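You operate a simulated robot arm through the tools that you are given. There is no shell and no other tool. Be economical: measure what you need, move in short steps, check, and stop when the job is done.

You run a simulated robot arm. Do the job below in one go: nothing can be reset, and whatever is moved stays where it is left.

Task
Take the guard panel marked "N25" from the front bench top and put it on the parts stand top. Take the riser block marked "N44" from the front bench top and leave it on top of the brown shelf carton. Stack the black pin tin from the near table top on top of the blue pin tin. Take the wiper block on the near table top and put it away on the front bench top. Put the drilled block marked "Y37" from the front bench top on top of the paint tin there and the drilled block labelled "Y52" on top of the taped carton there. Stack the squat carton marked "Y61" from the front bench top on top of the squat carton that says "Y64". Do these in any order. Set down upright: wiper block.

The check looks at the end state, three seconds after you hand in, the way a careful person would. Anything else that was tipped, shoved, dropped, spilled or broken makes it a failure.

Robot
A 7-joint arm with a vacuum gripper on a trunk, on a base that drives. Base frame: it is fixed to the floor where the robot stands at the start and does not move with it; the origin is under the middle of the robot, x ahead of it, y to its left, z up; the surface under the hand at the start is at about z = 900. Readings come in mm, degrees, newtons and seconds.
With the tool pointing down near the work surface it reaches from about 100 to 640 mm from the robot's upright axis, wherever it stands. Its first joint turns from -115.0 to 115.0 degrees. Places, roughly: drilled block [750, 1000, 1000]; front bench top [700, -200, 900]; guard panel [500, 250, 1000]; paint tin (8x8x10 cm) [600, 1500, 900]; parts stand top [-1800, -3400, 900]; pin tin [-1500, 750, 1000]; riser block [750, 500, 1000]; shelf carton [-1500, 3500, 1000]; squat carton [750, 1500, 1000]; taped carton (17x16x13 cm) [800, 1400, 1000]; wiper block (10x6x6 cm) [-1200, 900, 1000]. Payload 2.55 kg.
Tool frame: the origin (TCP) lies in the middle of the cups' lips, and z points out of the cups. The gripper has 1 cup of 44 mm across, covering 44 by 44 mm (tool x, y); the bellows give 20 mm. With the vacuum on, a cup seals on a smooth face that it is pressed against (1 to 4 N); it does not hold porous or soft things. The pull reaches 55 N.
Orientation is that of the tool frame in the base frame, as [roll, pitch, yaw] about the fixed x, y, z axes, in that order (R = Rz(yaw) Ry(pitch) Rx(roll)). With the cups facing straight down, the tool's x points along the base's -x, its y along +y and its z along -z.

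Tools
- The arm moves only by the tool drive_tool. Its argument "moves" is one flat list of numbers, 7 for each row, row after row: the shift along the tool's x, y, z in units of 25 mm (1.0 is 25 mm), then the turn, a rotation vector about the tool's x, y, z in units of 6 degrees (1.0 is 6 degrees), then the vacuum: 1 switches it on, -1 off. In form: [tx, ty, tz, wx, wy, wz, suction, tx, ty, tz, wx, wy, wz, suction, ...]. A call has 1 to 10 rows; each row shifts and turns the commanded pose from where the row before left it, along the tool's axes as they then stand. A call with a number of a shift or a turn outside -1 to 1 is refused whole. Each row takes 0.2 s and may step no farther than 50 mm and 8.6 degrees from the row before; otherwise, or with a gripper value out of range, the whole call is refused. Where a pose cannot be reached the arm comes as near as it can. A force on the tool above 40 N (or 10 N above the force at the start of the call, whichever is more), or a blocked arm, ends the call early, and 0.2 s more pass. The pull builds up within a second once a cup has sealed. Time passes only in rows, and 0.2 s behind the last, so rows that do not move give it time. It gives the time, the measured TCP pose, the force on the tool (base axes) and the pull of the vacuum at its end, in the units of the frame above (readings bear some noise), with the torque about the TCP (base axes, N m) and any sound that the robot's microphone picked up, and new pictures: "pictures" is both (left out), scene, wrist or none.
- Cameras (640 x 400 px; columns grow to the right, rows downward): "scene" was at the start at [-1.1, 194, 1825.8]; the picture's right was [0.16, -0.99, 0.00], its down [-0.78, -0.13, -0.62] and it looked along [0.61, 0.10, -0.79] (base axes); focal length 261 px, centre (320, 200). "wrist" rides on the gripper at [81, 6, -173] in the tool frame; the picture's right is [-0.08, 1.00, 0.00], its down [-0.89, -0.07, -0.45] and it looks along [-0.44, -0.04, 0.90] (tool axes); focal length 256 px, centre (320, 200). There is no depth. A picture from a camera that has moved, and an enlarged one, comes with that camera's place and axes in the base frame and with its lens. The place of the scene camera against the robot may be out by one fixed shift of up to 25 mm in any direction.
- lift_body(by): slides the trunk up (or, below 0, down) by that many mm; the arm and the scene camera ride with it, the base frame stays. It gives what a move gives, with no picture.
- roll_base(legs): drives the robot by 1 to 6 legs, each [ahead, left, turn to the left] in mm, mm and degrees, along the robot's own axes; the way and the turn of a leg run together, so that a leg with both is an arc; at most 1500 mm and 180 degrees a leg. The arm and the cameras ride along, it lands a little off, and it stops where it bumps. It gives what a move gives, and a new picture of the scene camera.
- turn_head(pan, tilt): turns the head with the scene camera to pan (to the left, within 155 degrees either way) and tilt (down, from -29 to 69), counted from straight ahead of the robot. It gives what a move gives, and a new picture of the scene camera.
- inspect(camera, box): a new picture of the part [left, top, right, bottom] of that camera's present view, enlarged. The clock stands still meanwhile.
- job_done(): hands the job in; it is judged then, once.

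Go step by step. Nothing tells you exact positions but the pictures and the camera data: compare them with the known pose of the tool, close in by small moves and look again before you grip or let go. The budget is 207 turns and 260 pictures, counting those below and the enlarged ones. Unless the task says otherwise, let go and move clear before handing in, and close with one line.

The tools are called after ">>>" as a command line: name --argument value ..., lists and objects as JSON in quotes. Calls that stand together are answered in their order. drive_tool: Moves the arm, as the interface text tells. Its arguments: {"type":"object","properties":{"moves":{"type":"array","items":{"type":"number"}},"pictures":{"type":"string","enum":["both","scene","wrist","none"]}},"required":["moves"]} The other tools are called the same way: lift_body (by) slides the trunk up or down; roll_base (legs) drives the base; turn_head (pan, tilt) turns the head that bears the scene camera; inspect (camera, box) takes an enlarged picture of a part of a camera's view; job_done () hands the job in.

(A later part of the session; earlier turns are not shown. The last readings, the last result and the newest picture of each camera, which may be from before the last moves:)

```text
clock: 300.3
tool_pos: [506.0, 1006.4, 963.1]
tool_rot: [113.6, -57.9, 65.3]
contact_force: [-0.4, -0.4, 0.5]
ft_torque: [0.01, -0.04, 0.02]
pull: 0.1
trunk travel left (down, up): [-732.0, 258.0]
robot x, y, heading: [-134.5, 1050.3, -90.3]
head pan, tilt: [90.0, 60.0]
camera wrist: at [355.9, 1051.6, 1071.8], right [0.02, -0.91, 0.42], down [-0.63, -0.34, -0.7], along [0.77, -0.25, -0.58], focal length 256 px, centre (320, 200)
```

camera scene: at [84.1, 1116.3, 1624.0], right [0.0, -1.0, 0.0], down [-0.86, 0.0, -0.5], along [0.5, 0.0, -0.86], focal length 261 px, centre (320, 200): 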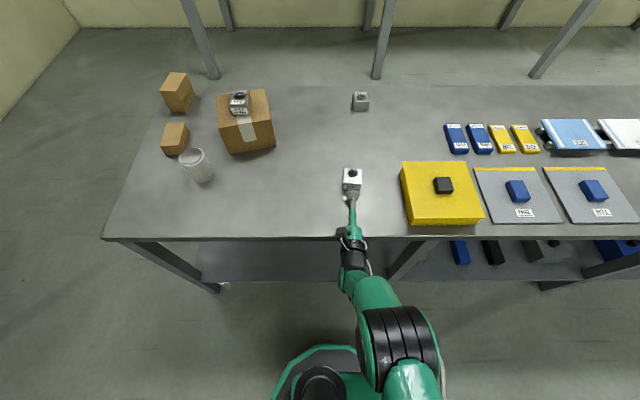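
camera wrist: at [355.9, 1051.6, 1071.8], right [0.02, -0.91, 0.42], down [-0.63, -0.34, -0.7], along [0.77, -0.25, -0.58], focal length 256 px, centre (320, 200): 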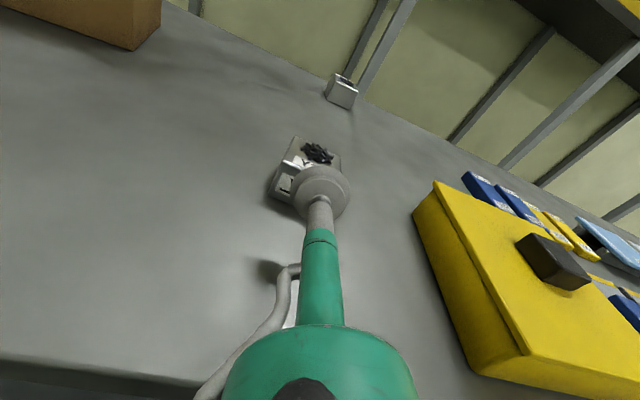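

I'm at 12° down. I'll move in line with the face, stop 30 mm short, and watch the force.

>>> drive_tool --moves '[-0.458, -0.36, 0.62, 0, 0, 0, 1, -0.458, -0.36, 0.62, 0, 0, 0, 1, 0, 0, 0, 0, 0, 0, 1]' --pictures "none"

>>> drive_tool --moves '[0, 0, 0.5, 0, 0, 0, 1, 0, 0, 0.3, 0, 0, 0, 1, 0, 0, 0, 0, 0, 0, 1]' --pictures "none"

>>> inspect --camera "wrist" --box '[240, 85, 400, 245]'

```text
clock: 301.1
tool_pos: [529.9, 1010.4, 929.1]
tool_rot: [113.4, -58.0, 65.5]
contact_force: [-0.4, 0.4, 0.2]
ft_torque: [0.0, 0.0, 0.02]
pull: 0.0
trunk travel left (down, up): [-732.0, 258.0]
robot x, y, heading: [-135.5, 1051.6, -90.2]
head pan, tilt: [90.0, 60.0]
```

```text
clock: 301.9
tool_pos: [548.8, 1008.0, 922.8]
tool_rot: [113.5, -58.0, 65.4]
contact_force: [1.2, 0.3, -0.6]
ft_torque: [0.01, 0.01, 0.01]
pull: 0.1
trunk travel left (down, up): [-732.0, 258.0]
robot x, y, heading: [-134.0, 1049.6, -90.2]
head pan, tilt: [90.0, 60.0]
```

```text
2.50 times, centred on (320, 165) of wrist
camera zoom: at [399.0, 1053.0, 1032.7], right [0.02, -0.91, 0.42], down [-0.63, -0.34, -0.7], along [0.77, -0.25, -0.58], focal length 640 px, centre (320, 288)
```

zoom: 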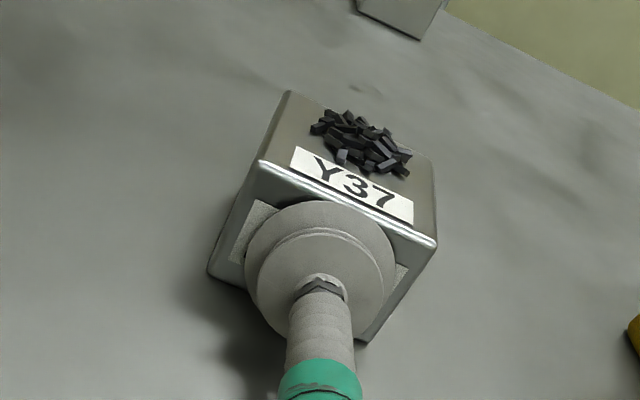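

Clear of the edge and centred. I'll press on in small steps.

>>> drive_tool --moves '[0.1, 0.06, 0.2, 0, 0, 0, 1, 0, 0, 0.2, 0, 0, 0, 1, 0.03, 0.02, 0.15, 0, 0, 0, 1, 0, 0, 0.15, 0, 0, 0, 1, 0, 0, 0, 0, 0, 0, 1]' --pictures "none"

```text
clock: 303.1
tool_pos: [564.0, 1004.8, 920.5]
tool_rot: [114.2, -57.9, 64.8]
contact_force: [-5.8, -1.1, 3.1]
ft_torque: [0.15, -0.94, -0.04]
pull: 54.9
trunk travel left (down, up): [-732.0, 258.0]
robot x, y, heading: [-138.3, 1054.5, -90.3]
head pan, tilt: [90.0, 60.0]
```

Sealed. I'll lift with the trunk and check how it hangs.

>>> lift_body --by 25

>>> inspect --camera "wrist" --box '[240, 85, 400, 245]'

```text
clock: 303.9
tool_pos: [567.4, 1006.2, 947.4]
tool_rot: [113.7, -57.9, 65.3]
contact_force: [0.0, 0.3, -4.3]
ft_torque: [-0.02, -0.14, 0.02]
pull: 54.6
trunk travel left (down, up): [-757.0, 233.0]
robot x, y, heading: [-134.1, 1052.4, -90.4]
head pan, tilt: [90.0, 60.0]
```

```text
2.50 times, centred on (320, 165) of wrist
camera zoom: at [417.8, 1051.5, 1056.6], right [0.02, -0.91, 0.42], down [-0.64, -0.34, -0.7], along [0.77, -0.25, -0.58], focal length 640 px, centre (320, 288)
```

zoom: 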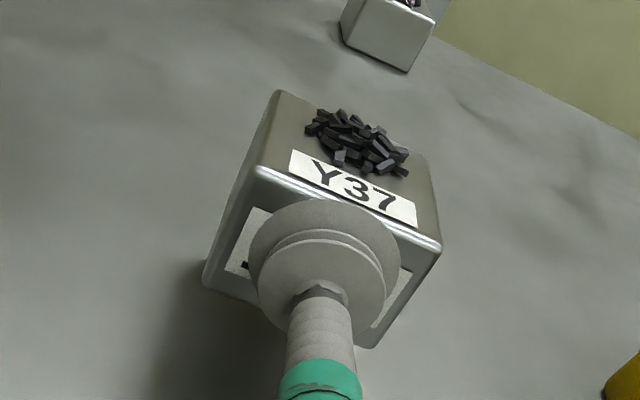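

The block stays level with its chips in place. The paint tin's lid is at about (619, 1505), z 1000. I'll raise and drive over to it.

>>> lift_body --by 125

>>> roll_base --legs '[[-460, 20, 0]]'

>>> drive_tool --moves '[0, 0, 0, 0, 0, 0, 1]' --pictures "wrist"

>>> inspect --camera "scene" --box '[270, 150, 410, 260]'

```text
clock: 305.4
tool_pos: [567.5, 1006.3, 1073.1]
tool_rot: [113.5, -57.9, 65.4]
contact_force: [-0.1, -0.7, -4.1]
ft_torque: [0.01, -0.15, 0.06]
pull: 54.7
trunk travel left (down, up): [-882.0, 108.0]
robot x, y, heading: [-137.4, 1052.2, -90.7]
head pan, tilt: [90.0, 60.0]
```

```text
clock: 308.2
tool_pos: [589.7, 1468.5, 1074.3]
tool_rot: [113.5, -57.9, 65.4]
contact_force: [-0.2, -0.3, -3.8]
ft_torque: [-0.03, -0.1, 0.01]
pull: 55.6
trunk travel left (down, up): [-882.0, 108.0]
robot x, y, heading: [-115.1, 1506.7, -90.1]
head pan, tilt: [90.0, 60.0]
camera scene: at [113.8, 1577.3, 1772.5], right [0.0, -1.0, 0.0], down [-0.87, 0.0, -0.5], along [0.5, 0.0, -0.87], focal length 261 px, centre (320, 200)
```

scene: 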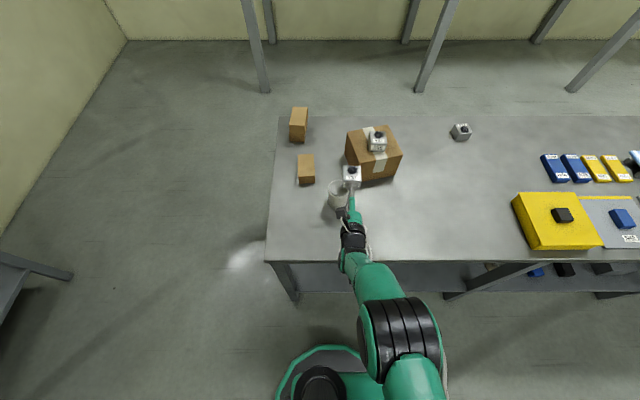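

```text
clock: 308.6
tool_pos: [588.7, 1468.2, 1071.4]
tool_rot: [113.8, -58.0, 65.3]
contact_force: [0.0, -0.6, -4.2]
ft_torque: [-0.03, -0.07, 0.05]
pull: 54.6
trunk travel left (down, up): [-882.0, 108.0]
robot x, y, heading: [-110.9, 1514.3, -90.0]
head pan, tilt: [90.0, 60.0]
camera wrist: at [438.5, 1513.1, 1181.5], right [0.02, -0.91, 0.42], down [-0.64, -0.34, -0.69], along [0.77, -0.25, -0.59], focal length 256 px, centre (320, 200)
```

wrist: 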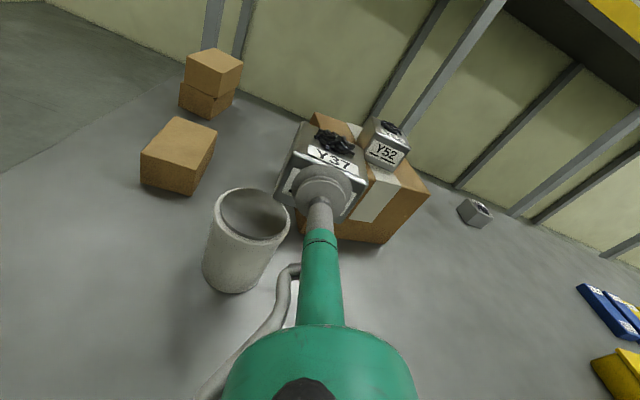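

```text
3.64 times, centred on (340, 205) of scene
camera zoom: at [113.8, 1576.4, 1772.6], right [0.0, -1.0, 0.0], down [-0.87, 0.0, -0.5], along [0.5, 0.0, -0.87], focal length 950 px, centre (247, 182)
```

zoom: 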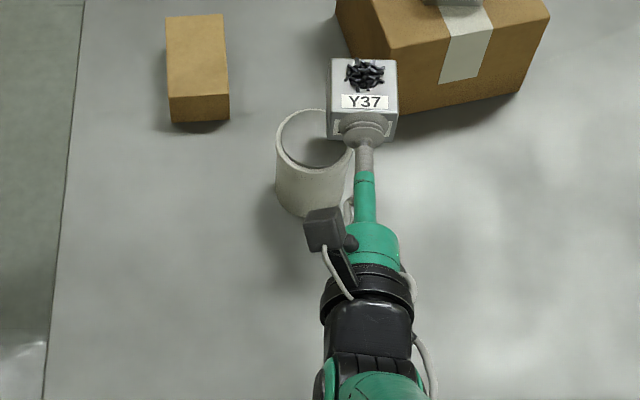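

The tin's lid looks recessed inside a rim, so centring matters. I'll look closer.

>>> inspect --camera "wrist" --box '[190, 170, 310, 300]'

```text
3.08 times, centred on (250, 235) of wrist
camera zoom: at [438.5, 1513.1, 1181.5], right [0.02, -0.91, 0.42], down [-0.64, -0.34, -0.69], along [0.77, -0.25, -0.59], focal length 788 px, centre (535, 92)
```

zoom: 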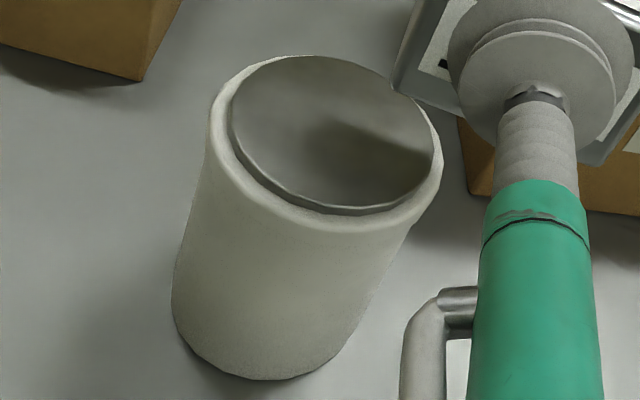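

>>> inspect --camera "wrist" --box '[260, 110, 400, 230]'

```text
3.33 times, centred on (330, 170) of wrist
camera zoom: at [438.5, 1513.1, 1181.5], right [0.02, -0.91, 0.42], down [-0.64, -0.34, -0.69], along [0.77, -0.25, -0.59], focal length 853 px, centre (287, 300)
```

zoom: 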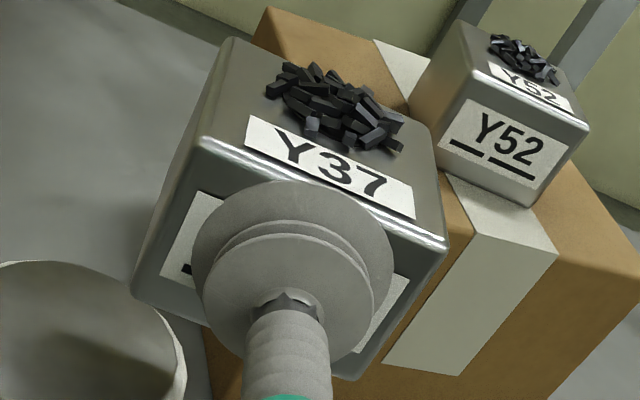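

The block is level with its bottom at z of about 1047, and the lid centre is about 38 mm further in y. I'll shift over and lower most of the way.

>>> drive_tool --moves '[0.367, -0.663, -0.057, 0, 0, 0, 1, 0.367, -0.663, -0.057, 0, 0, 0, 1]' --pictures "none"

>>> lift_body --by -34

>>> inspect --camera "wrist" --box '[240, 110, 400, 270]'

>>> inspect --camera "scene" --box '[290, 150, 390, 240]'

```text
clock: 309.2
tool_pos: [587.5, 1506.7, 1073.0]
tool_rot: [113.5, -57.9, 65.7]
contact_force: [-0.2, 0.5, -4.2]
ft_torque: [-0.02, -0.06, 0.03]
pull: 55.0
trunk travel left (down, up): [-882.0, 108.0]
robot x, y, heading: [-117.2, 1515.0, -90.0]
head pan, tilt: [90.0, 60.0]
```

```text
clock: 309.9
tool_pos: [588.4, 1506.9, 1039.4]
tool_rot: [113.6, -58.0, 65.5]
contact_force: [0.1, 0.9, -3.9]
ft_torque: [-0.02, -0.09, 0.04]
pull: 54.6
trunk travel left (down, up): [-848.0, 142.0]
robot x, y, heading: [-109.4, 1514.6, -90.0]
head pan, tilt: [90.0, 60.0]
```

```text
2.50 times, centred on (320, 190) of wrist
camera zoom: at [438.6, 1551.6, 1148.3], right [0.02, -0.91, 0.42], down [-0.63, -0.34, -0.7], along [0.77, -0.25, -0.58], focal length 640 px, centre (320, 225)
```

zoom: 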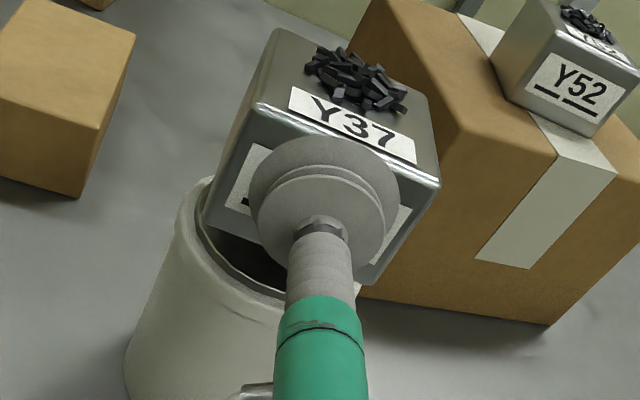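

```text
4.44 times, centred on (340, 195) of scene
camera zoom: at [113.5, 1576.9, 1738.5], right [0.0, -1.0, 0.0], down [-0.87, 0.0, -0.5], along [0.5, 0.0, -0.87], focal length 1162 px, centre (231, 222)
```

zoom: 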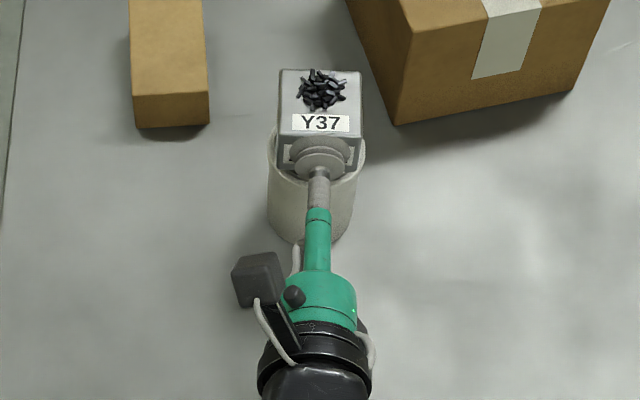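

The block is centred on the lid within a couple of millimetres. I'll lower it onto the lid.

>>> lift_body --by -11

>>> lift_body --by -3

>>> drive_tool --moves '[0, 0, 0, 0, 0, 0, 1]' --pictures "none"

```text
clock: 310.5
tool_pos: [588.9, 1505.9, 1028.4]
tool_rot: [113.5, -57.8, 65.5]
contact_force: [0.8, -0.4, -2.7]
ft_torque: [0.0, -0.09, 0.05]
pull: 54.9
trunk travel left (down, up): [-837.0, 153.0]
robot x, y, heading: [-112.3, 1511.6, -90.1]
head pan, tilt: [90.0, 60.0]
```

```text
clock: 311.1
tool_pos: [589.2, 1505.8, 1024.6]
tool_rot: [113.7, -57.9, 65.4]
contact_force: [-0.2, -0.1, -4.2]
ft_torque: [-0.09, -0.06, 0.05]
pull: 54.3
trunk travel left (down, up): [-834.0, 156.0]
robot x, y, heading: [-113.1, 1514.0, -90.0]
head pan, tilt: [90.0, 60.0]
```

```text
clock: 311.4
tool_pos: [589.0, 1506.6, 1025.0]
tool_rot: [113.6, -57.9, 65.5]
contact_force: [0.9, 0.3, -5.4]
ft_torque: [-0.04, -0.04, 0.04]
pull: 55.0
trunk travel left (down, up): [-834.0, 156.0]
robot x, y, heading: [-113.3, 1517.2, -90.3]
head pan, tilt: [90.0, 60.0]
```

>>> lift_body --by -2

>>> drive_tool --moves '[0, 0, 0, 0, 0, 0, 1]' --pictures "none"

>>> inspect --camera "wrist" --box '[240, 110, 400, 270]'

```text
clock: 312.0
tool_pos: [589.8, 1507.0, 1024.5]
tool_rot: [113.4, -58.0, 65.6]
contact_force: [-1.9, 0.7, -3.7]
ft_torque: [-0.08, -0.03, -0.01]
pull: 55.3
trunk travel left (down, up): [-832.0, 158.0]
robot x, y, heading: [-114.9, 1512.6, -90.1]
head pan, tilt: [90.0, 60.0]
```

```text
clock: 312.4
tool_pos: [588.1, 1506.7, 1023.4]
tool_rot: [113.5, -58.0, 65.6]
contact_force: [-0.6, -0.8, -2.7]
ft_torque: [-0.04, 0.0, 0.06]
pull: 54.9
trunk travel left (down, up): [-832.0, 158.0]
robot x, y, heading: [-117.0, 1513.9, -90.3]
head pan, tilt: [90.0, 60.0]
```

```text
2.50 times, centred on (320, 190) of wrist
camera zoom: at [438.5, 1551.6, 1132.4], right [0.02, -0.91, 0.42], down [-0.63, -0.34, -0.7], along [0.77, -0.25, -0.58], focal length 640 px, centre (320, 225)
```

zoom: 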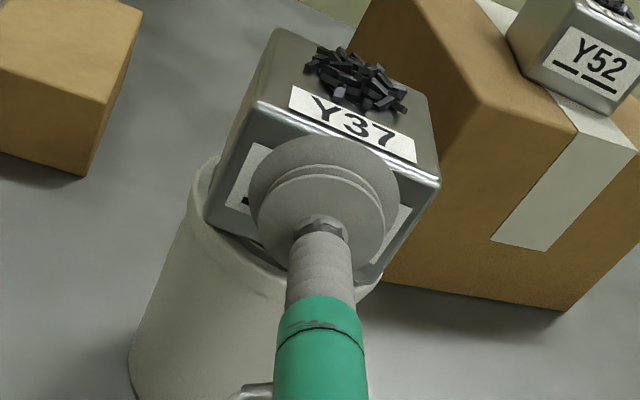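

Very close; contact is beginning. I'll continue in 2 mm steps.

>>> lift_body --by -2

>>> drive_tool --moves '[0, 0, 0, 0, 0, 0, 1]' --pictures "none"

```text
clock: 312.9
tool_pos: [589.1, 1506.0, 1024.0]
tool_rot: [113.3, -58.1, 65.7]
contact_force: [-2.3, -0.2, -0.9]
ft_torque: [-0.01, -0.07, 0.02]
pull: 54.7
trunk travel left (down, up): [-830.0, 160.0]
robot x, y, heading: [-113.7, 1508.6, -90.3]
head pan, tilt: [90.0, 60.0]
```

```text
clock: 313.3
tool_pos: [588.6, 1506.2, 1023.1]
tool_rot: [113.3, -58.0, 65.6]
contact_force: [-1.3, 1.1, -0.7]
ft_torque: [-0.02, -0.16, 0.01]
pull: 54.7
trunk travel left (down, up): [-830.0, 160.0]
robot x, y, heading: [-113.9, 1510.8, -89.7]
head pan, tilt: [90.0, 60.0]
```

>>> lift_body --by -1

>>> drive_tool --moves '[0, 0, 0, 0, 0, 0, 1]' --pictures "none"

>>> inspect --camera "wrist" --box '[240, 110, 400, 270]'

```text
clock: 313.8
tool_pos: [588.6, 1506.1, 1021.0]
tool_rot: [113.2, -58.0, 65.7]
contact_force: [-2.7, 0.4, 2.0]
ft_torque: [-0.05, -0.23, 0.02]
pull: 54.7
trunk travel left (down, up): [-829.0, 161.0]
robot x, y, heading: [-114.8, 1515.4, -90.4]
head pan, tilt: [90.0, 60.0]
```

```text
clock: 314.2
tool_pos: [588.1, 1506.9, 1022.9]
tool_rot: [113.3, -58.0, 65.6]
contact_force: [-2.3, 0.3, 3.5]
ft_torque: [-0.04, -0.28, 0.04]
pull: 55.1
trunk travel left (down, up): [-829.0, 161.0]
robot x, y, heading: [-117.5, 1512.2, -90.2]
head pan, tilt: [90.0, 60.0]
```

```text
2.50 times, centred on (320, 190) of wrist
camera zoom: at [438.0, 1551.7, 1130.4], right [0.02, -0.91, 0.42], down [-0.63, -0.34, -0.7], along [0.78, -0.25, -0.58], focal length 640 px, centre (320, 225)
```

zoom: 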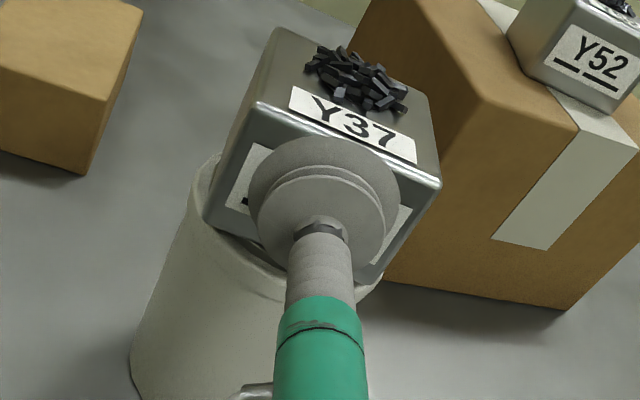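

The weight is on the tin. I'll release and back out along the tool axis.

>>> drive_tool --moves '[0, 0, 0, 0, 0, 0, -1, 0, 0, 0, 0, 0, 0, -1, 0, 0, 0, 0, 0, 0, -1, 0, 0, 0, 0, 0, 0, -1, 0, 0, -0.2, 0, 0, 0, -1, 0, 0, -0.4, 0, 0, 0, -1, 0, 0, -0.7, 0, 0, 0, -1, 0, 0, -0.7, 0, 0, 0, -1]' --pictures "both"

>>> inspect --camera "wrist" --box '[220, 80, 420, 270]'

>>> inspect --camera "scene" --box '[290, 100, 410, 240]'

```text
clock: 316.0
tool_pos: [539.8, 1510.2, 1032.5]
tool_rot: [113.4, -58.0, 65.6]
contact_force: [-0.4, 0.4, 0.5]
ft_torque: [0.0, -0.02, 0.0]
pull: 0.1
trunk travel left (down, up): [-829.0, 161.0]
robot x, y, heading: [-115.0, 1510.4, -89.6]
head pan, tilt: [90.0, 60.0]
camera scene: at [113.3, 1576.9, 1719.6], right [0.0, -1.0, 0.0], down [-0.87, 0.0, -0.5], along [0.5, 0.0, -0.87], focal length 261 px, centre (320, 200)
camera wrist: at [389.7, 1555.6, 1140.4], right [0.02, -0.91, 0.42], down [-0.63, -0.34, -0.7], along [0.77, -0.25, -0.58], focal length 256 px, centre (320, 200)
```

scene: 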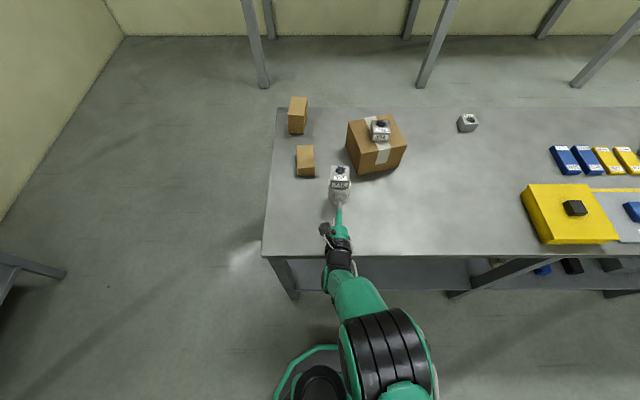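
wrist: 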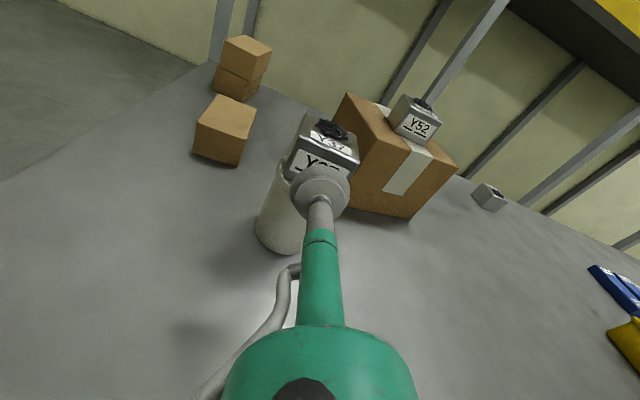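

```text
2.11 times, centred on (320, 175) of wrist
camera zoom: at [389.7, 1555.6, 1140.4], right [0.02, -0.91, 0.42], down [-0.63, -0.34, -0.7], along [0.77, -0.25, -0.58], focal length 539 px, centre (320, 253)
```

zoom: 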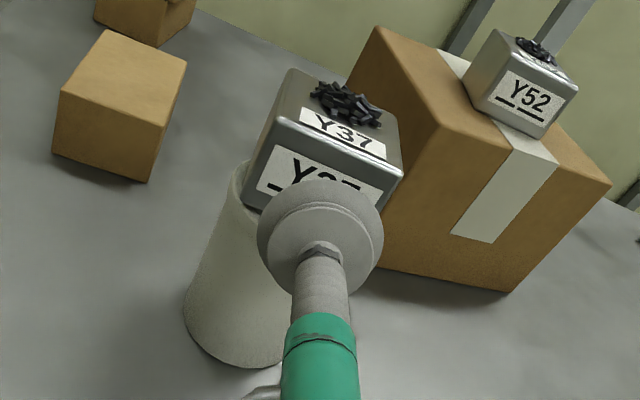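

```text
2.86 times, centred on (350, 170) of scene
camera zoom: at [113.3, 1576.9, 1719.6], right [0.0, -1.0, 0.0], down [-0.87, 0.0, -0.5], along [0.5, 0.0, -0.87], focal length 747 px, centre (234, 286)
```

zoom: 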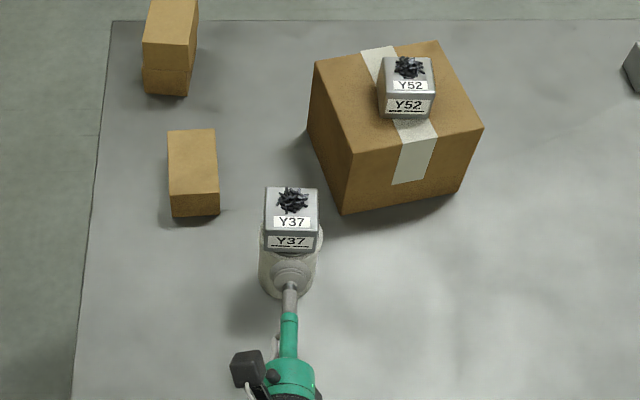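

Both drilled blocks are in place. The last item is riser N44 near (764, 600). I'll back off, raise the trunk and return the tool to pointing down.

>>> roll_base --legs '[[0, -120, 0], [300, 0, 0]]'

>>> lift_body --by 150

>>> drive_tool --moves '[0, 0, 0, 0.498, -0.867, 0, -1, 0, 0, 0, 0.498, -0.867, 0, -1, 0, 0, 0, 0.498, -0.867, 0, -1, 0, 0, 0, 0.498, -0.867, 0, -1, 0, 0, 0, 0.498, -0.867, 0, -1, 0, 0, 0, 0.498, -0.867, 0, -1, 0, 0, 0, 0.498, -0.867, 0, -1, 0, 0, 0, 0.498, -0.867, 0, -1, 0, 0, 0, 0.498, -0.867, 0, -1, 0, 0, 0, 0.498, -0.867, 0, -1]' --pictures "none"

>>> drive_tool --moves '[0, 0, 0, 0.498, -0.867, 0, -1, 0, 0, 0, 0.498, -0.867, 0, -1, 0, 0, 0, 0.498, -0.867, 0, -1, 0, 0, 0, 0, 0, -1, -1, 0, 0, 0, 0, 0, -1, -1, 0, 0, 0, 0, 0, -1, -1, 0, 0, 0, 0, 0, -1, -1, 0, 0, 0, 0, 0, -1, -1, 0, 0, 0, 0, 0, -1, -1, 0, 0, 0, 0, 0, -1, -1]' --pictures "none"

```text
clock: 318.9
tool_pos: [418.3, 1213.1, 1030.6]
tool_rot: [113.6, -58.0, 65.5]
contact_force: [0.9, -0.1, 0.0]
ft_torque: [-0.02, 0.0, 0.03]
pull: 0.0
trunk travel left (down, up): [-829.0, 161.0]
robot x, y, heading: [-235.1, 1219.6, -90.2]
head pan, tilt: [90.0, 60.0]
camera scene: at [-7.4, 1280.8, 1719.6], right [0.0, -1.0, 0.0], down [-0.87, 0.0, -0.5], along [0.5, 0.0, -0.87], focal length 261 px, centre (320, 200)
```

scene: 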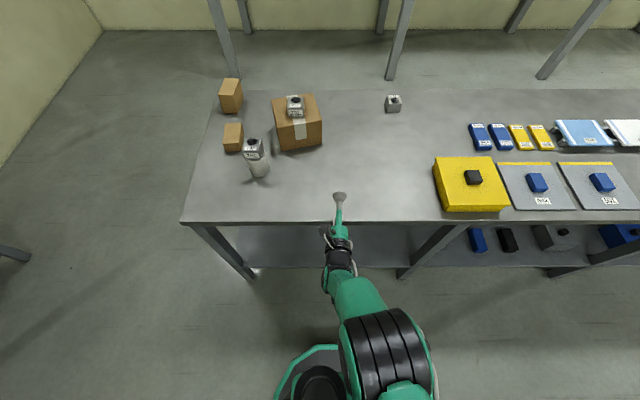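

```text
clock: 320.6
tool_pos: [420.0, 1215.0, 1182.4]
tool_rot: [113.5, -58.0, 65.4]
contact_force: [-0.2, -0.1, 0.5]
ft_torque: [0.01, 0.05, 0.02]
pull: 0.1
trunk travel left (down, up): [-979.0, 11.0]
robot x, y, heading: [-234.6, 1216.9, -90.0]
head pan, tilt: [90.0, 60.0]
```

```text
clock: 322.8
tool_pos: [421.6, 1206.1, 1182.3]
tool_rot: [164.3, -22.4, 27.7]
contact_force: [0.0, -0.4, -0.3]
ft_torque: [0.01, -0.01, 0.02]
pull: 0.0
out of reach, approached as far as the arm can: row 7, 8, 10
trunk travel left (down, up): [-979.0, 11.0]
robot x, y, heading: [-235.2, 1219.5, -90.3]
head pan, tilt: [90.0, 60.0]
```

```text
clock: 325.0
tool_pos: [349.1, 1233.8, 1143.7]
tool_rot: [162.9, -1.7, 66.3]
contact_force: [-0.7, 0.3, 0.5]
ft_torque: [0.0, 0.0, -0.01]
pull: 0.1
out of reach, approached as far as the arm can: row 1, 2, 3, 4, 5, 6, 7, 8, 9
trunk travel left (down, up): [-979.0, 11.0]
robot x, y, heading: [-233.6, 1216.4, -90.1]
head pan, tilt: [90.0, 60.0]
```

The tool was too far out to point straight down. I'll pull in, level the tool, and keep unrolling.

>>> drive_tool --moves '[-0.4, -0.87, -0.28, 0, 0, 0, -1, -0.4, -0.87, -0.28, 0, 0, 0, -1, -0.4, -0.87, -0.28, 0, 0, 0, -1, -0.4, -0.87, -0.28, 0, 0, 0, -1, 0, 0, 0, 0.945, -0.094, 0, -1, 0, 0, 0, 0.945, -0.094, 0, -1, 0, 0, 0, 0.945, -0.094, 0, -1, 0, 0, 0, 0, 0, -1, -1, 0, 0, 0, 0, 0, -1, -1]' --pictures "none"

```text
clock: 327.0
tool_pos: [239.3, 1235.7, 1135.6]
tool_rot: [168.4, 2.5, 77.8]
contact_force: [-0.2, 0.4, 0.0]
ft_torque: [-0.02, -0.03, -0.01]
pull: 0.0
out of reach, approached as far as the arm can: row 6, 7
trunk travel left (down, up): [-979.0, 11.0]
robot x, y, heading: [-234.6, 1217.7, -90.2]
head pan, tilt: [90.0, 60.0]
```

>>> drive_tool --moves '[0, 0, 0, 0, 0, -1, -1, 0, 0, 0, 0, 0, -1, -1, 0, 0, 0, 0, 0, -1, -1, 0, 0, 0, 0, 0, -1, -1, 0, 0, 0, 0, 0, -1, -1, 0, 0, 0, 0, 0, -1, -1, 0, 0, 0, 0, 0, -1, -1, 0, 0, 0, 0, 0, -1, -1, 0, 0, 0, 0, 0, -1, -1, 0, 0, 0, 0, 0, -1, -1]' --pictures "none"

```text
clock: 329.2
tool_pos: [239.9, 1235.4, 1136.0]
tool_rot: [176.2, 11.3, 137.8]
contact_force: [0.6, 0.5, 0.5]
ft_torque: [0.0, -0.01, 0.0]
pull: 0.0
trunk travel left (down, up): [-979.0, 11.0]
robot x, y, heading: [-237.3, 1215.3, -90.2]
head pan, tilt: [90.0, 60.0]
```

>>> drive_tool --moves '[0, 0, 0, 0.312, 0.94, 0, -1, 0, 0, 0, 0.312, 0.94, 0, -1, 0, 0, 0, 0, 0, -1, -1, 0, 0, 0, 0, 0, -1, -1, 0, 0, 0, 0, 0, -1, -1, 0, 0, 0, 0, 0, -1, -1, 0, 0, 0, 0, 0, -1, -1, 0, 0, 0, 0, 0, -1, -1, 0, 0, 0, 0, 0, -0.9, -1]' --pictures "none"

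```text
clock: 331.2
tool_pos: [234.8, 1236.1, 1133.3]
tool_rot: [-174.9, 9.7, 179.8]
contact_force: [0.4, 0.3, 0.3]
ft_torque: [-0.01, 0.01, 0.0]
pull: 0.0
out of reach, approached as far as the arm can: row 1, 2
trunk travel left (down, up): [-979.0, 11.0]
robot x, y, heading: [-235.5, 1218.6, -90.3]
head pan, tilt: [90.0, 60.0]
```

>>> drive_tool --moves '[0, 0, 0.6, 0, 0, 0, -1, 0, 0, 0.6, 0, 0, 0, -1, 0, 0, 0, -0.42, 0.805, 0, -1, 0, 0, 0, -0.42, 0.805, 0, -1]' --pictures "scene"

```text
clock: 332.2
tool_pos: [239.9, 1233.0, 1103.2]
tool_rot: [-174.9, 9.6, 179.7]
contact_force: [1.0, -0.7, 0.8]
ft_torque: [0.06, 0.03, -0.01]
pull: 0.0
out of reach, approached as far as the arm can: row 3, 4
trunk travel left (down, up): [-979.0, 11.0]
robot x, y, heading: [-237.6, 1221.7, -90.2]
head pan, tilt: [90.0, 60.0]
camera scene: at [-7.1, 1281.8, 1869.5], right [0.0, -1.0, 0.0], down [-0.87, 0.0, -0.5], along [0.5, 0.0, -0.87], focal length 261 px, centre (320, 200)
```

scene: 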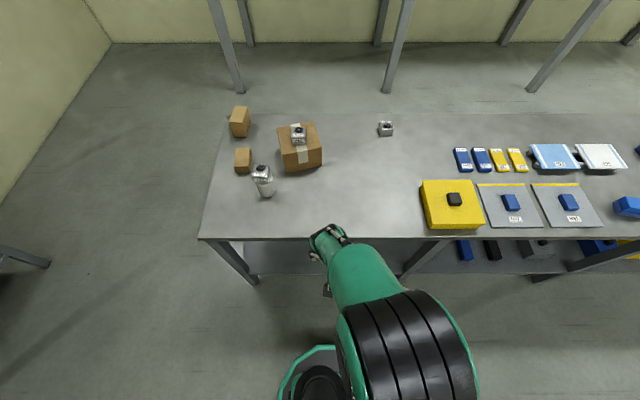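

The wrist is at a bend limit in this arm shape. I'll extend outwards and try levelling again.

>>> drive_tool --moves '[-0.9, 0, 0.15, 0, 0, 0, -1, -0.9, 0, 0.15, 0, 0, 0, -1, -0.9, 0, 0.15, 0, 0, 0, -1, -0.9, 0, 0.15, 0, 0, 0, -1, -0.9, 0, 0.15, 0, 0, 0, -1, -0.9, 0, 0.15, 0, 0, 0, -1, 0, 0, 0, -0.42, 0.805, 0, -1, 0, 0, 0, -0.42, 0.805, 0, -1]' --pictures "none"

```text
clock: 334.0
tool_pos: [333.5, 1234.8, 1079.8]
tool_rot: [-173.0, 11.0, 179.7]
contact_force: [0.7, -0.3, -0.1]
ft_torque: [-0.01, 0.01, 0.02]
pull: 0.0
out of reach, approached as far as the arm can: row 2, 3, 4, 5, 6, 7, 8
trunk travel left (down, up): [-979.0, 11.0]
robot x, y, heading: [-234.7, 1217.6, -90.0]
head pan, tilt: [90.0, 60.0]
```

>>> drive_tool --moves '[0.9, 0, -0.5, 0, 0, 0, -1, 0.9, 0, -0.5, 0, 0, 0, -1, 0.9, 0, -0.5, 0, 0, 0, -1, 0.9, 0, -0.5, 0, 0, 0, -1, 0.9, 0, -0.5, 0, 0, 0, -1, 0.9, 0, -0.5, 0, 0, 0, -1, 0.9, 0, -0.5, 0, 0, 0, -1, 0.9, 0, -0.5, 0, 0, 0, -1, 0, 0, 0, -0.42, 0.805, 0, -1, 0, 0, 0, -0.42, 0.805, 0, -1]' --pictures "none"

```text
clock: 336.2
tool_pos: [139.2, 1226.8, 1143.6]
tool_rot: [-175.4, 5.8, 176.2]
contact_force: [0.1, -0.1, -0.6]
ft_torque: [0.0, -0.02, 0.02]
pull: 0.0
out of reach, approached as far as the arm can: row 10
trunk travel left (down, up): [-979.0, 11.0]
robot x, y, heading: [-233.1, 1216.1, -90.7]
head pan, tilt: [90.0, 60.0]
```

>>> drive_tool --moves '[0, -1, -0.3, 0, 0, 0, -1, 0, -1, -0.3, 0, 0, 0, -1, 0, -1, -0.3, 0, 0, 0, -1, 0, -1, -0.3, 0, 0, 0, -1, 0, -1, -0.3, 0, 0, 0, -1, 0, -1, 0, 0, 0, 0, -1, 0, 0, 0, -0.38, 0.48, 0, -1, 0, 0, 0, -0.38, 0.48, 0, -1]' --pictures "none"

```text
clock: 338.0
tool_pos: [105.1, 1109.0, 1147.8]
tool_rot: [-175.4, 6.3, 179.4]
contact_force: [-0.3, 0.1, 1.1]
ft_torque: [0.0, 0.02, -0.01]
pull: 0.0
out of reach, approached as far as the arm can: row 2, 3, 4, 5, 6, 7, 8
trunk travel left (down, up): [-979.0, 11.0]
robot x, y, heading: [-235.6, 1217.2, -90.0]
head pan, tilt: [90.0, 60.0]
```

>>> drive_tool --moves '[0, 0, 0, 0, 0, 0, -1]' --pictures "both"

```text
clock: 338.4
tool_pos: [103.5, 1110.2, 1147.7]
tool_rot: [-175.3, 6.3, 179.3]
contact_force: [-0.1, -0.9, -0.3]
ft_torque: [0.01, 0.02, -0.01]
pull: 0.1
trunk travel left (down, up): [-979.0, 11.0]
robot x, y, heading: [-232.8, 1221.0, -90.2]
head pan, tilt: [90.0, 60.0]
camera scene: at [-7.5, 1281.7, 1869.6], right [0.0, -1.0, 0.0], down [-0.87, 0.0, -0.5], along [0.5, 0.0, -0.87], focal length 261 px, centre (320, 200)
camera wrist: at [5.3, 1130.4, 1309.8], right [0.1, 0.99, -0.07], down [0.84, -0.04, 0.54], along [0.54, -0.11, -0.84], focal length 256 px, centre (320, 200)
```

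scene: 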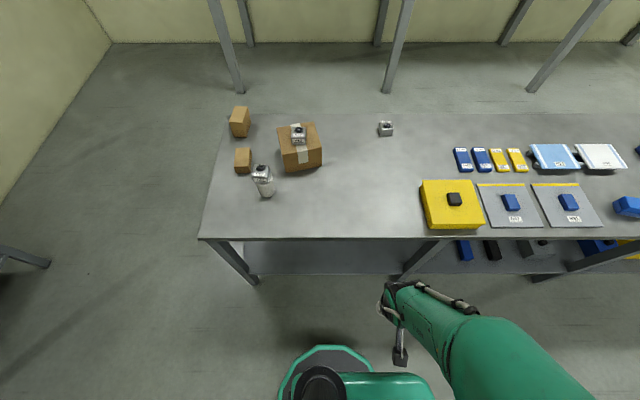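
wrist: 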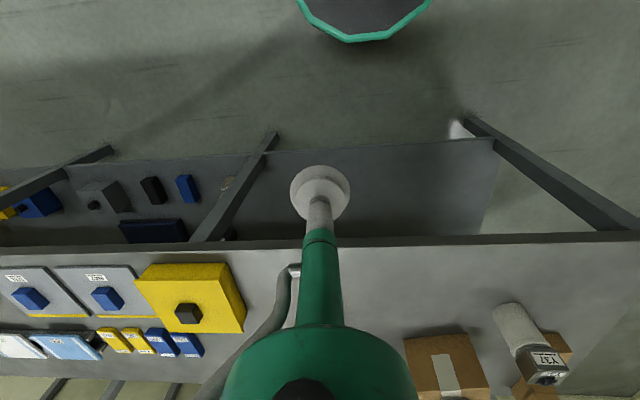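

The wrist went into a flipped branch on the way back. I'll undo it by re-rolling the tool, pitching up again, and coming down with a slightly different yaw.

>>> drive_tool --moves '[0, 0.6, 0, 0, 0, 1, -1, 0, 0, 0, 0, 0, 1, -1, 0, 0, 0, 0, 0, 1, -1, 0, 0, 0, 0, 0, 1, -1, 0, 0, 0, 0, 0, 1, -1, 0, 0, 0, 0, 0, 1, -1, 0, 0, 0, 0, 0, 1, -1, 0, 0, 0, 0, 0, 1, -1, 0, 0, 0, 0, 0, 1, -1, 0, 0, 0, 0, 0, 1, -1]' --pictures "none"

>>> drive_tool --moves '[0, 0, 0, 0, 0, 1, -1, 0, 0, 0, 0, 0, 1, -1, 0, 0, 0, 0, 0, 1, -1, 0, 0, 0, 0, 0, 1, -1, 0, 0, 0, 0, 0, 1, -1, 0, 0, 0, 0, 0, 1, -1, 0, 0, 0, 0, 0, 1, -1, 0, 0, 0, 0, 0, 1, -1, 0, 0, 0, 0, 0, 1, -1, 0, 0, 0, 0, 0, 1, -1]' --pictures "none"

>>> drive_tool --moves '[0, 0, 0, 0, 0, 1, -1, 0, 0, 0, 0, 0, 1, -1, 0, 0, 0, 0, 0, 1, -1, 0, 0, 0, 0, 0, 1, -1]' --pictures "none"

```text
clock: 340.6
tool_pos: [104.4, 1124.3, 1145.4]
tool_rot: [176.9, 7.0, 118.7]
contact_force: [-0.2, 0.4, 0.2]
ft_torque: [0.05, -0.03, -0.02]
pull: 0.1
trunk travel left (down, up): [-979.0, 11.0]
robot x, y, heading: [-234.7, 1217.5, -90.0]
head pan, tilt: [90.0, 60.0]
```

```text
clock: 342.8
tool_pos: [104.1, 1124.0, 1145.9]
tool_rot: [172.2, 0.8, 59.0]
contact_force: [0.3, -0.7, 0.4]
ft_torque: [0.01, 0.01, 0.01]
pull: 0.0
trunk travel left (down, up): [-979.0, 11.0]
robot x, y, heading: [-237.9, 1216.2, -90.4]
head pan, tilt: [90.0, 60.0]
```

```text
clock: 343.8
tool_pos: [103.6, 1123.4, 1145.9]
tool_rot: [172.6, -2.3, 35.2]
contact_force: [-0.5, -0.3, 0.0]
ft_torque: [0.03, 0.02, -0.01]
pull: 0.1
trunk travel left (down, up): [-979.0, 11.0]
robot x, y, heading: [-237.2, 1218.3, -90.1]
head pan, tilt: [90.0, 60.0]
```

>>> drive_tool --moves '[0.99, 0.07, 0, 0, 0, 0, -1, 0.99, 0.07, 0, 0, 0, 0, -1, 0.99, 0.07, 0, -0.574, 0.819, 0, -1, 0, 0, 0, -0.574, 0.819, 0, -1, 0, 0, 0, -0.574, 0.819, 0, -1, 0, 0, 0, -0.574, 0.819, 0, -1, 0, 0, 0, -0.574, 0.819, 0, -1, 0, 0, 0, -0.574, 0.819, 0, -1, 0, 0, 0, -0.574, 0.819, 0, -1, 0, 0, 0, -0.574, 0.819, 0, -1]' --pictures "none"

>>> drive_tool --moves '[0, 0, 0.8, -0.574, 0.819, 0, -1, 0, 0, 0.8, -0.574, 0.819, 0, -1, 0, 0, 0.8, -0.574, 0.819, 0, -1, 0, 0, 0.8, -0.574, 0.819, 0, -1, 0, 0, 0.8, -0.574, 0.819, 0, -1, 0, 0, 0, -0.574, 0.819, 0, -1]' --pictures "scene"

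```text
clock: 346.2
tool_pos: [225.8, 1168.1, 1218.4]
tool_rot: [131.9, -41.9, 55.9]
contact_force: [0.2, 0.4, 0.3]
ft_torque: [-0.02, -0.02, 0.0]
pull: 0.2
out of reach, approached as far as the arm can: row 2, 5
trunk travel left (down, up): [-979.0, 11.0]
robot x, y, heading: [-234.6, 1217.4, -90.4]
head pan, tilt: [90.0, 60.0]
stopped in row 10: the arm was blocked; the commanded pose is now the measured one
```

```text
clock: 347.6
tool_pos: [318.7, 1164.0, 1186.8]
tool_rot: [80.6, -50.6, 96.8]
contact_force: [0.1, -0.8, -0.1]
ft_torque: [0.0, 0.02, -0.02]
pull: 0.1
trunk travel left (down, up): [-979.0, 11.0]
robot x, y, heading: [-236.7, 1218.9, -90.2]
head pan, tilt: [90.0, 60.0]
camera scene: at [-6.9, 1281.5, 1869.5], right [0.0, -1.0, 0.0], down [-0.87, 0.0, -0.5], along [0.5, 0.0, -0.87], focal length 261 px, centre (320, 200)
```

scene: 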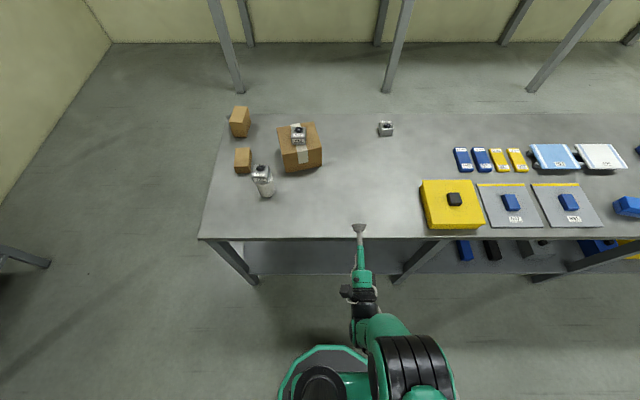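

It's horizontal again. Now I'll pitch down at a shorter radius.

>>> drive_tool --moves '[-0.3, -0.3, -0.9, 0.63, -0.776, 0, -1, -0.3, -0.3, -0.9, 0.63, -0.776, 0, -1, 0, 0, -0.6, 0.63, -0.776, 0, -1, 0, 0, 0, 0.63, -0.776, 0, -1, 0, 0, 0, 0.63, -0.776, 0, -1, 0, 0, 0, 0.63, -0.776, 0, -1, 0, 0, 0, 0.63, -0.776, 0, -1, 0, 0, 0, 0.63, -0.776, 0, -1]' --pictures "none"

>>> drive_tool --moves '[0, 0, 0, 0.63, -0.776, 0, -1, 0, 0, 0, 0.63, -0.776, 0, -1, 0, 0, 0, 0.63, -0.776, 0, -1, 0, 0, 0, 0.63, -0.776, 0, -1, 0, 0, 0, 0.63, -0.776, 0, -1, 0, 0, 0, 0.63, -0.776, 0, -1, 0, 0, 0, 0.63, -0.776, 0, -1]' --pictures "none"

```text
clock: 349.4
tool_pos: [258.7, 1166.0, 1164.3]
tool_rot: [145.2, -35.1, 49.8]
contact_force: [0.0, -0.2, 0.8]
ft_torque: [0.01, 0.03, 0.0]
pull: 0.0
trunk travel left (down, up): [-979.0, 11.0]
robot x, y, heading: [-238.2, 1216.8, -90.2]
head pan, tilt: [90.0, 60.0]
```

```text
clock: 351.0
tool_pos: [264.5, 1172.1, 1167.6]
tool_rot: [174.9, -7.9, 39.3]
contact_force: [-0.7, 0.3, 0.2]
ft_torque: [-0.02, 0.04, 0.0]
pull: 0.0
out of reach, approached as far as the arm can: row 4
trunk travel left (down, up): [-979.0, 11.0]
robot x, y, heading: [-235.9, 1212.0, -90.6]
head pan, tilt: [90.0, 60.0]
```

>>> drive_tool --moves '[-0.61, -0.5, -0.2, 0, 0, 0, -1, -0.61, -0.5, -0.2, 0.49, -0.6, 0, -1, -0.61, -0.5, 0, 0.49, -0.6, 0, -1, 0, 0, 0, 0, 0, -1, -1, 0, 0, 0, 0, 0, -1, -1, 0, 0, 0, 0, 0, -1, -1, 0, 0, 0, 0, 0, -1, -1, 0, 0, 0, 0, 0, -1, -1, 0, 0, 0, 0, 0, -1, -1, 0, 0, 0, 0, 0, -1, -1]' --pictures "none"

```text
clock: 353.2
tool_pos: [204.2, 1172.8, 1170.9]
tool_rot: [179.8, -1.0, 81.3]
contact_force: [0.3, 0.0, -0.1]
ft_torque: [-0.04, -0.02, -0.01]
pull: 0.1
trunk travel left (down, up): [-979.0, 11.0]
robot x, y, heading: [-237.7, 1218.2, -90.1]
head pan, tilt: [90.0, 60.0]
```

The tool is level again. I'll finish the unroll and drive along to N44.

>>> drive_tool --moves '[0, 0, 0, 0, 0, -1, -1, 0, 0, 0, 0, 0, -1, -1, 0, 0, 0, 0, 0, -1, -1, 0, 0, 0, 0, 0, -1, -1, 0, 0, 0, 0, 0, -1, -1, 0, 0, 0, 0, 0, -1, -1, 0, 0, 0, 0, 0, -1, -1, 0, 0, 0, 0, 0, -1, -1, 0, 0, 0, 0, 0, -1, -1, 0, 0, 0, 0, 0, -1, -1]' --pictures "none"

>>> drive_tool --moves '[0, 0, 0, 0, 0, -1, -1, 0, 0, 0, 0, 0, -1, -1, 0, 0, 0, 0, 0, -1, -1, 0, 0, 0, 0, 0, -1, -1, 0, 0, 0, 0, 0, -1, -1, 0, 0, 0, 0, 0, -1, -1, 0, 0, 0, 0, 0, -0.4, -1]' --pictures "none"

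>>> roll_base --legs '[[560, 0, 0], [0, 340, 0]]'

>>> drive_tool --moves '[-0.9, 0, 0, 0, 0, 0, -1, -0.9, 0, 0, 0, 0, 0, -1, -0.9, 0, 0, 0, 0, 0, -1, -0.9, 0, 0.3, 0, 0, 0, -1, -0.9, 0, 0.3, 0, 0, 0, -1, -0.9, 0, 0.3, 0, 0, 0, -1]' --pictures "wrist"

```text
clock: 355.4
tool_pos: [203.4, 1173.1, 1170.2]
tool_rot: [178.9, -0.4, 141.1]
contact_force: [0.2, -0.6, 0.0]
ft_torque: [0.01, 0.0, 0.01]
pull: 0.1
trunk travel left (down, up): [-979.0, 11.0]
robot x, y, heading: [-235.8, 1216.9, -90.4]
head pan, tilt: [90.0, 60.0]
```

```text
clock: 357.0
tool_pos: [203.7, 1173.2, 1170.5]
tool_rot: [179.0, 0.3, 179.4]
contact_force: [0.2, 0.0, 0.3]
ft_torque: [-0.03, -0.02, 0.02]
pull: 0.0
trunk travel left (down, up): [-979.0, 11.0]
robot x, y, heading: [-238.0, 1219.5, -90.6]
head pan, tilt: [90.0, 60.0]
```

```text
clock: 362.1
tool_pos: [542.3, 611.8, 1170.9]
tool_rot: [179.1, 0.4, 179.6]
contact_force: [0.5, -0.2, -0.9]
ft_torque: [0.02, 0.0, -0.01]
pull: 0.1
trunk travel left (down, up): [-979.0, 11.0]
robot x, y, heading: [104.9, 655.0, -90.2]
head pan, tilt: [90.0, 60.0]
camera scene: at [330.5, 720.1, 1869.6], right [0.0, -1.0, 0.0], down [-0.87, 0.0, -0.5], along [0.5, 0.0, -0.87], focal length 261 px, centre (320, 200)
```

scene: 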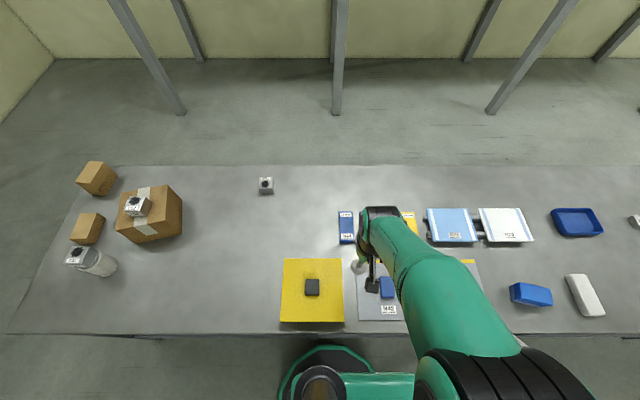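

```text
clock: 363.5
tool_pos: [669.9, 611.5, 1142.6]
tool_rot: [179.0, 0.2, 179.7]
contact_force: [1.1, 0.0, -0.4]
ft_torque: [0.02, 0.01, 0.01]
pull: 0.1
out of reach, approached as far as the arm can: row 6
trunk travel left (down, up): [-979.0, 11.0]
robot x, y, heading: [101.4, 655.8, -90.2]
head pan, tilt: [90.0, 60.0]
camera wrist: at [588.8, 613.7, 1316.6], right [0.09, 1.0, 0.02], down [0.89, -0.08, 0.45], along [0.45, -0.02, -0.89], focal length 256 px, centre (320, 200)
```

wrist: 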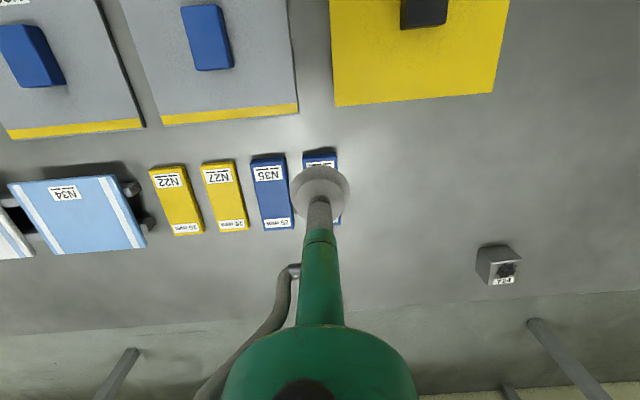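

N44 is right below the tool, centred near (768, 610), at the limit of reach. I'll slide the base in slightly, tilt the tool 8° outward and descend to just above it.

>>> roll_base --legs '[[0, 15, 0]]'

>>> drive_tool --moves '[0, 0, 0.5, 0, -0.667, 0, -1, 0, 0, 0.5, 0, -0.667, 0, -1, -0.27, 0, 0.95, 0, 0, 0, -1, -0.27, 0, 0.95, 0, 0, 0, -1, -0.27, 0, 0.95, 0, 0, 0, -1, -0.27, 0, 0.95, 0, 0, 0, -1, -0.27, 0, 0.95, 0, 0, 0, -1, -0.4, 0, 0.8, 0, 0, 0, -1, -0.4, 0, 0.4, 0, 0, 0, -1]' --pictures "wrist"

>>> inspect --camera "wrist" --box '[220, 80, 420, 240]'

```text
clock: 364.2
tool_pos: [681.8, 609.9, 1145.0]
tool_rot: [179.0, 0.6, 179.6]
contact_force: [0.7, 0.2, 0.7]
ft_torque: [-0.02, 0.01, -0.02]
pull: 0.0
trunk travel left (down, up): [-979.0, 11.0]
robot x, y, heading: [116.6, 657.4, -90.1]
head pan, tilt: [90.0, 60.0]
camera scene: at [341.6, 720.1, 1870.1], right [0.0, -1.0, 0.0], down [-0.87, 0.0, -0.5], along [0.5, 0.0, -0.87], focal length 261 px, centre (320, 200)
```

scene: 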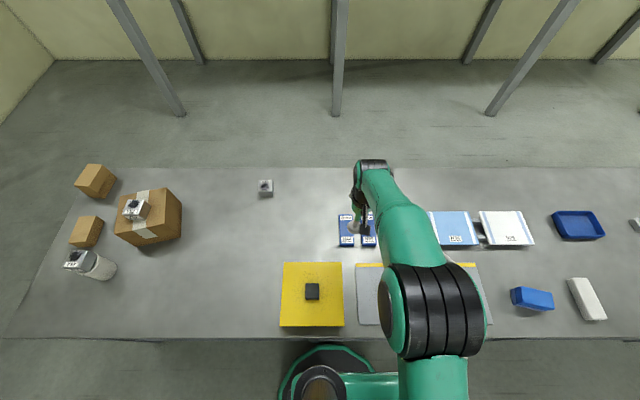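

```text
clock: 366.2
tool_pos: [759.7, 612.5, 980.5]
tool_rot: [178.9, 8.4, 179.5]
contact_force: [0.7, -0.2, -0.2]
ft_torque: [0.0, 0.01, -0.01]
pull: 0.1
trunk travel left (down, up): [-979.0, 11.0]
robot x, y, heading: [120.6, 654.9, -90.2]
head pan, tilt: [90.0, 60.0]
camera wrist: at [655.4, 616.0, 1140.3], right [0.09, 1.0, 0.03], down [0.82, -0.09, 0.57], along [0.57, -0.03, -0.82], focal length 256 px, centre (320, 200)
```

wrist: 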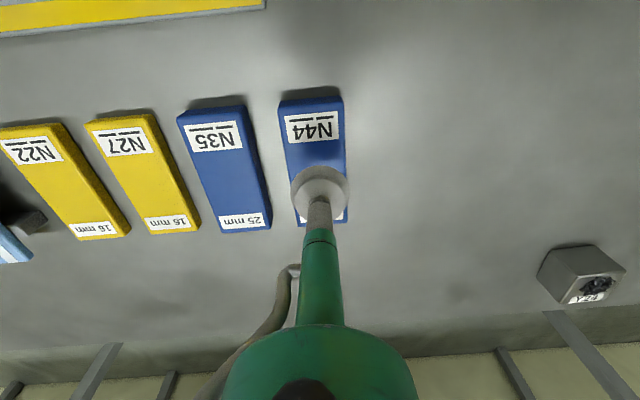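

```text
2.50 times, centred on (320, 160) of wrist
camera zoom: at [655.4, 616.0, 1140.3], right [0.09, 1.0, 0.03], down [0.82, -0.09, 0.57], along [0.57, -0.03, -0.82], focal length 640 px, centre (320, 300)
```

zoom: 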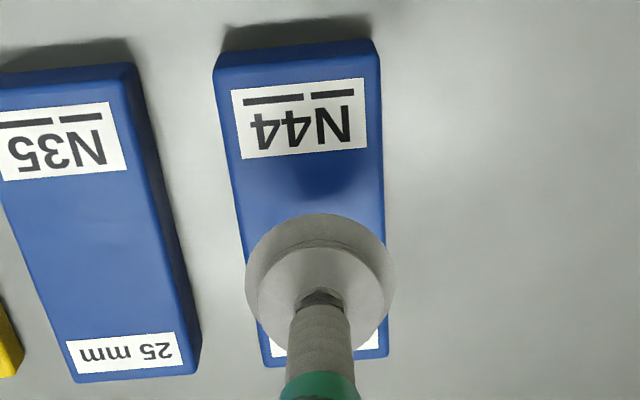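

The cup will land between the labels at N44's middle. I'll lower with suction.

>>> drive_tool --moves '[0, -0.14, 0.9, 0, 0, 0, 1, 0, 0, 0.8, 0, 0, 0, 1, 0, 0, 0.3, 0, 0, 0, 1, 0, 0, 0.2, 0, 0, 0, 1, 0, 0, 0.15, 0, 0, 0, 1, 0, 0, 0, 0, 0, 0, 1]' --pictures "none"

```text
clock: 367.8
tool_pos: [773.8, 610.1, 967.4]
tool_rot: [178.9, 10.6, 179.5]
contact_force: [-0.3, -0.2, -0.3]
ft_torque: [-0.01, 0.04, 0.03]
pull: 0.0
out of reach, approached as far as the arm can: row 2, 4
trunk travel left (down, up): [-979.0, 11.0]
robot x, y, heading: [116.6, 656.6, -90.4]
head pan, tilt: [90.0, 60.0]
stopped in row 6: the arm was blocked; the commanded pose is now the measured one
```

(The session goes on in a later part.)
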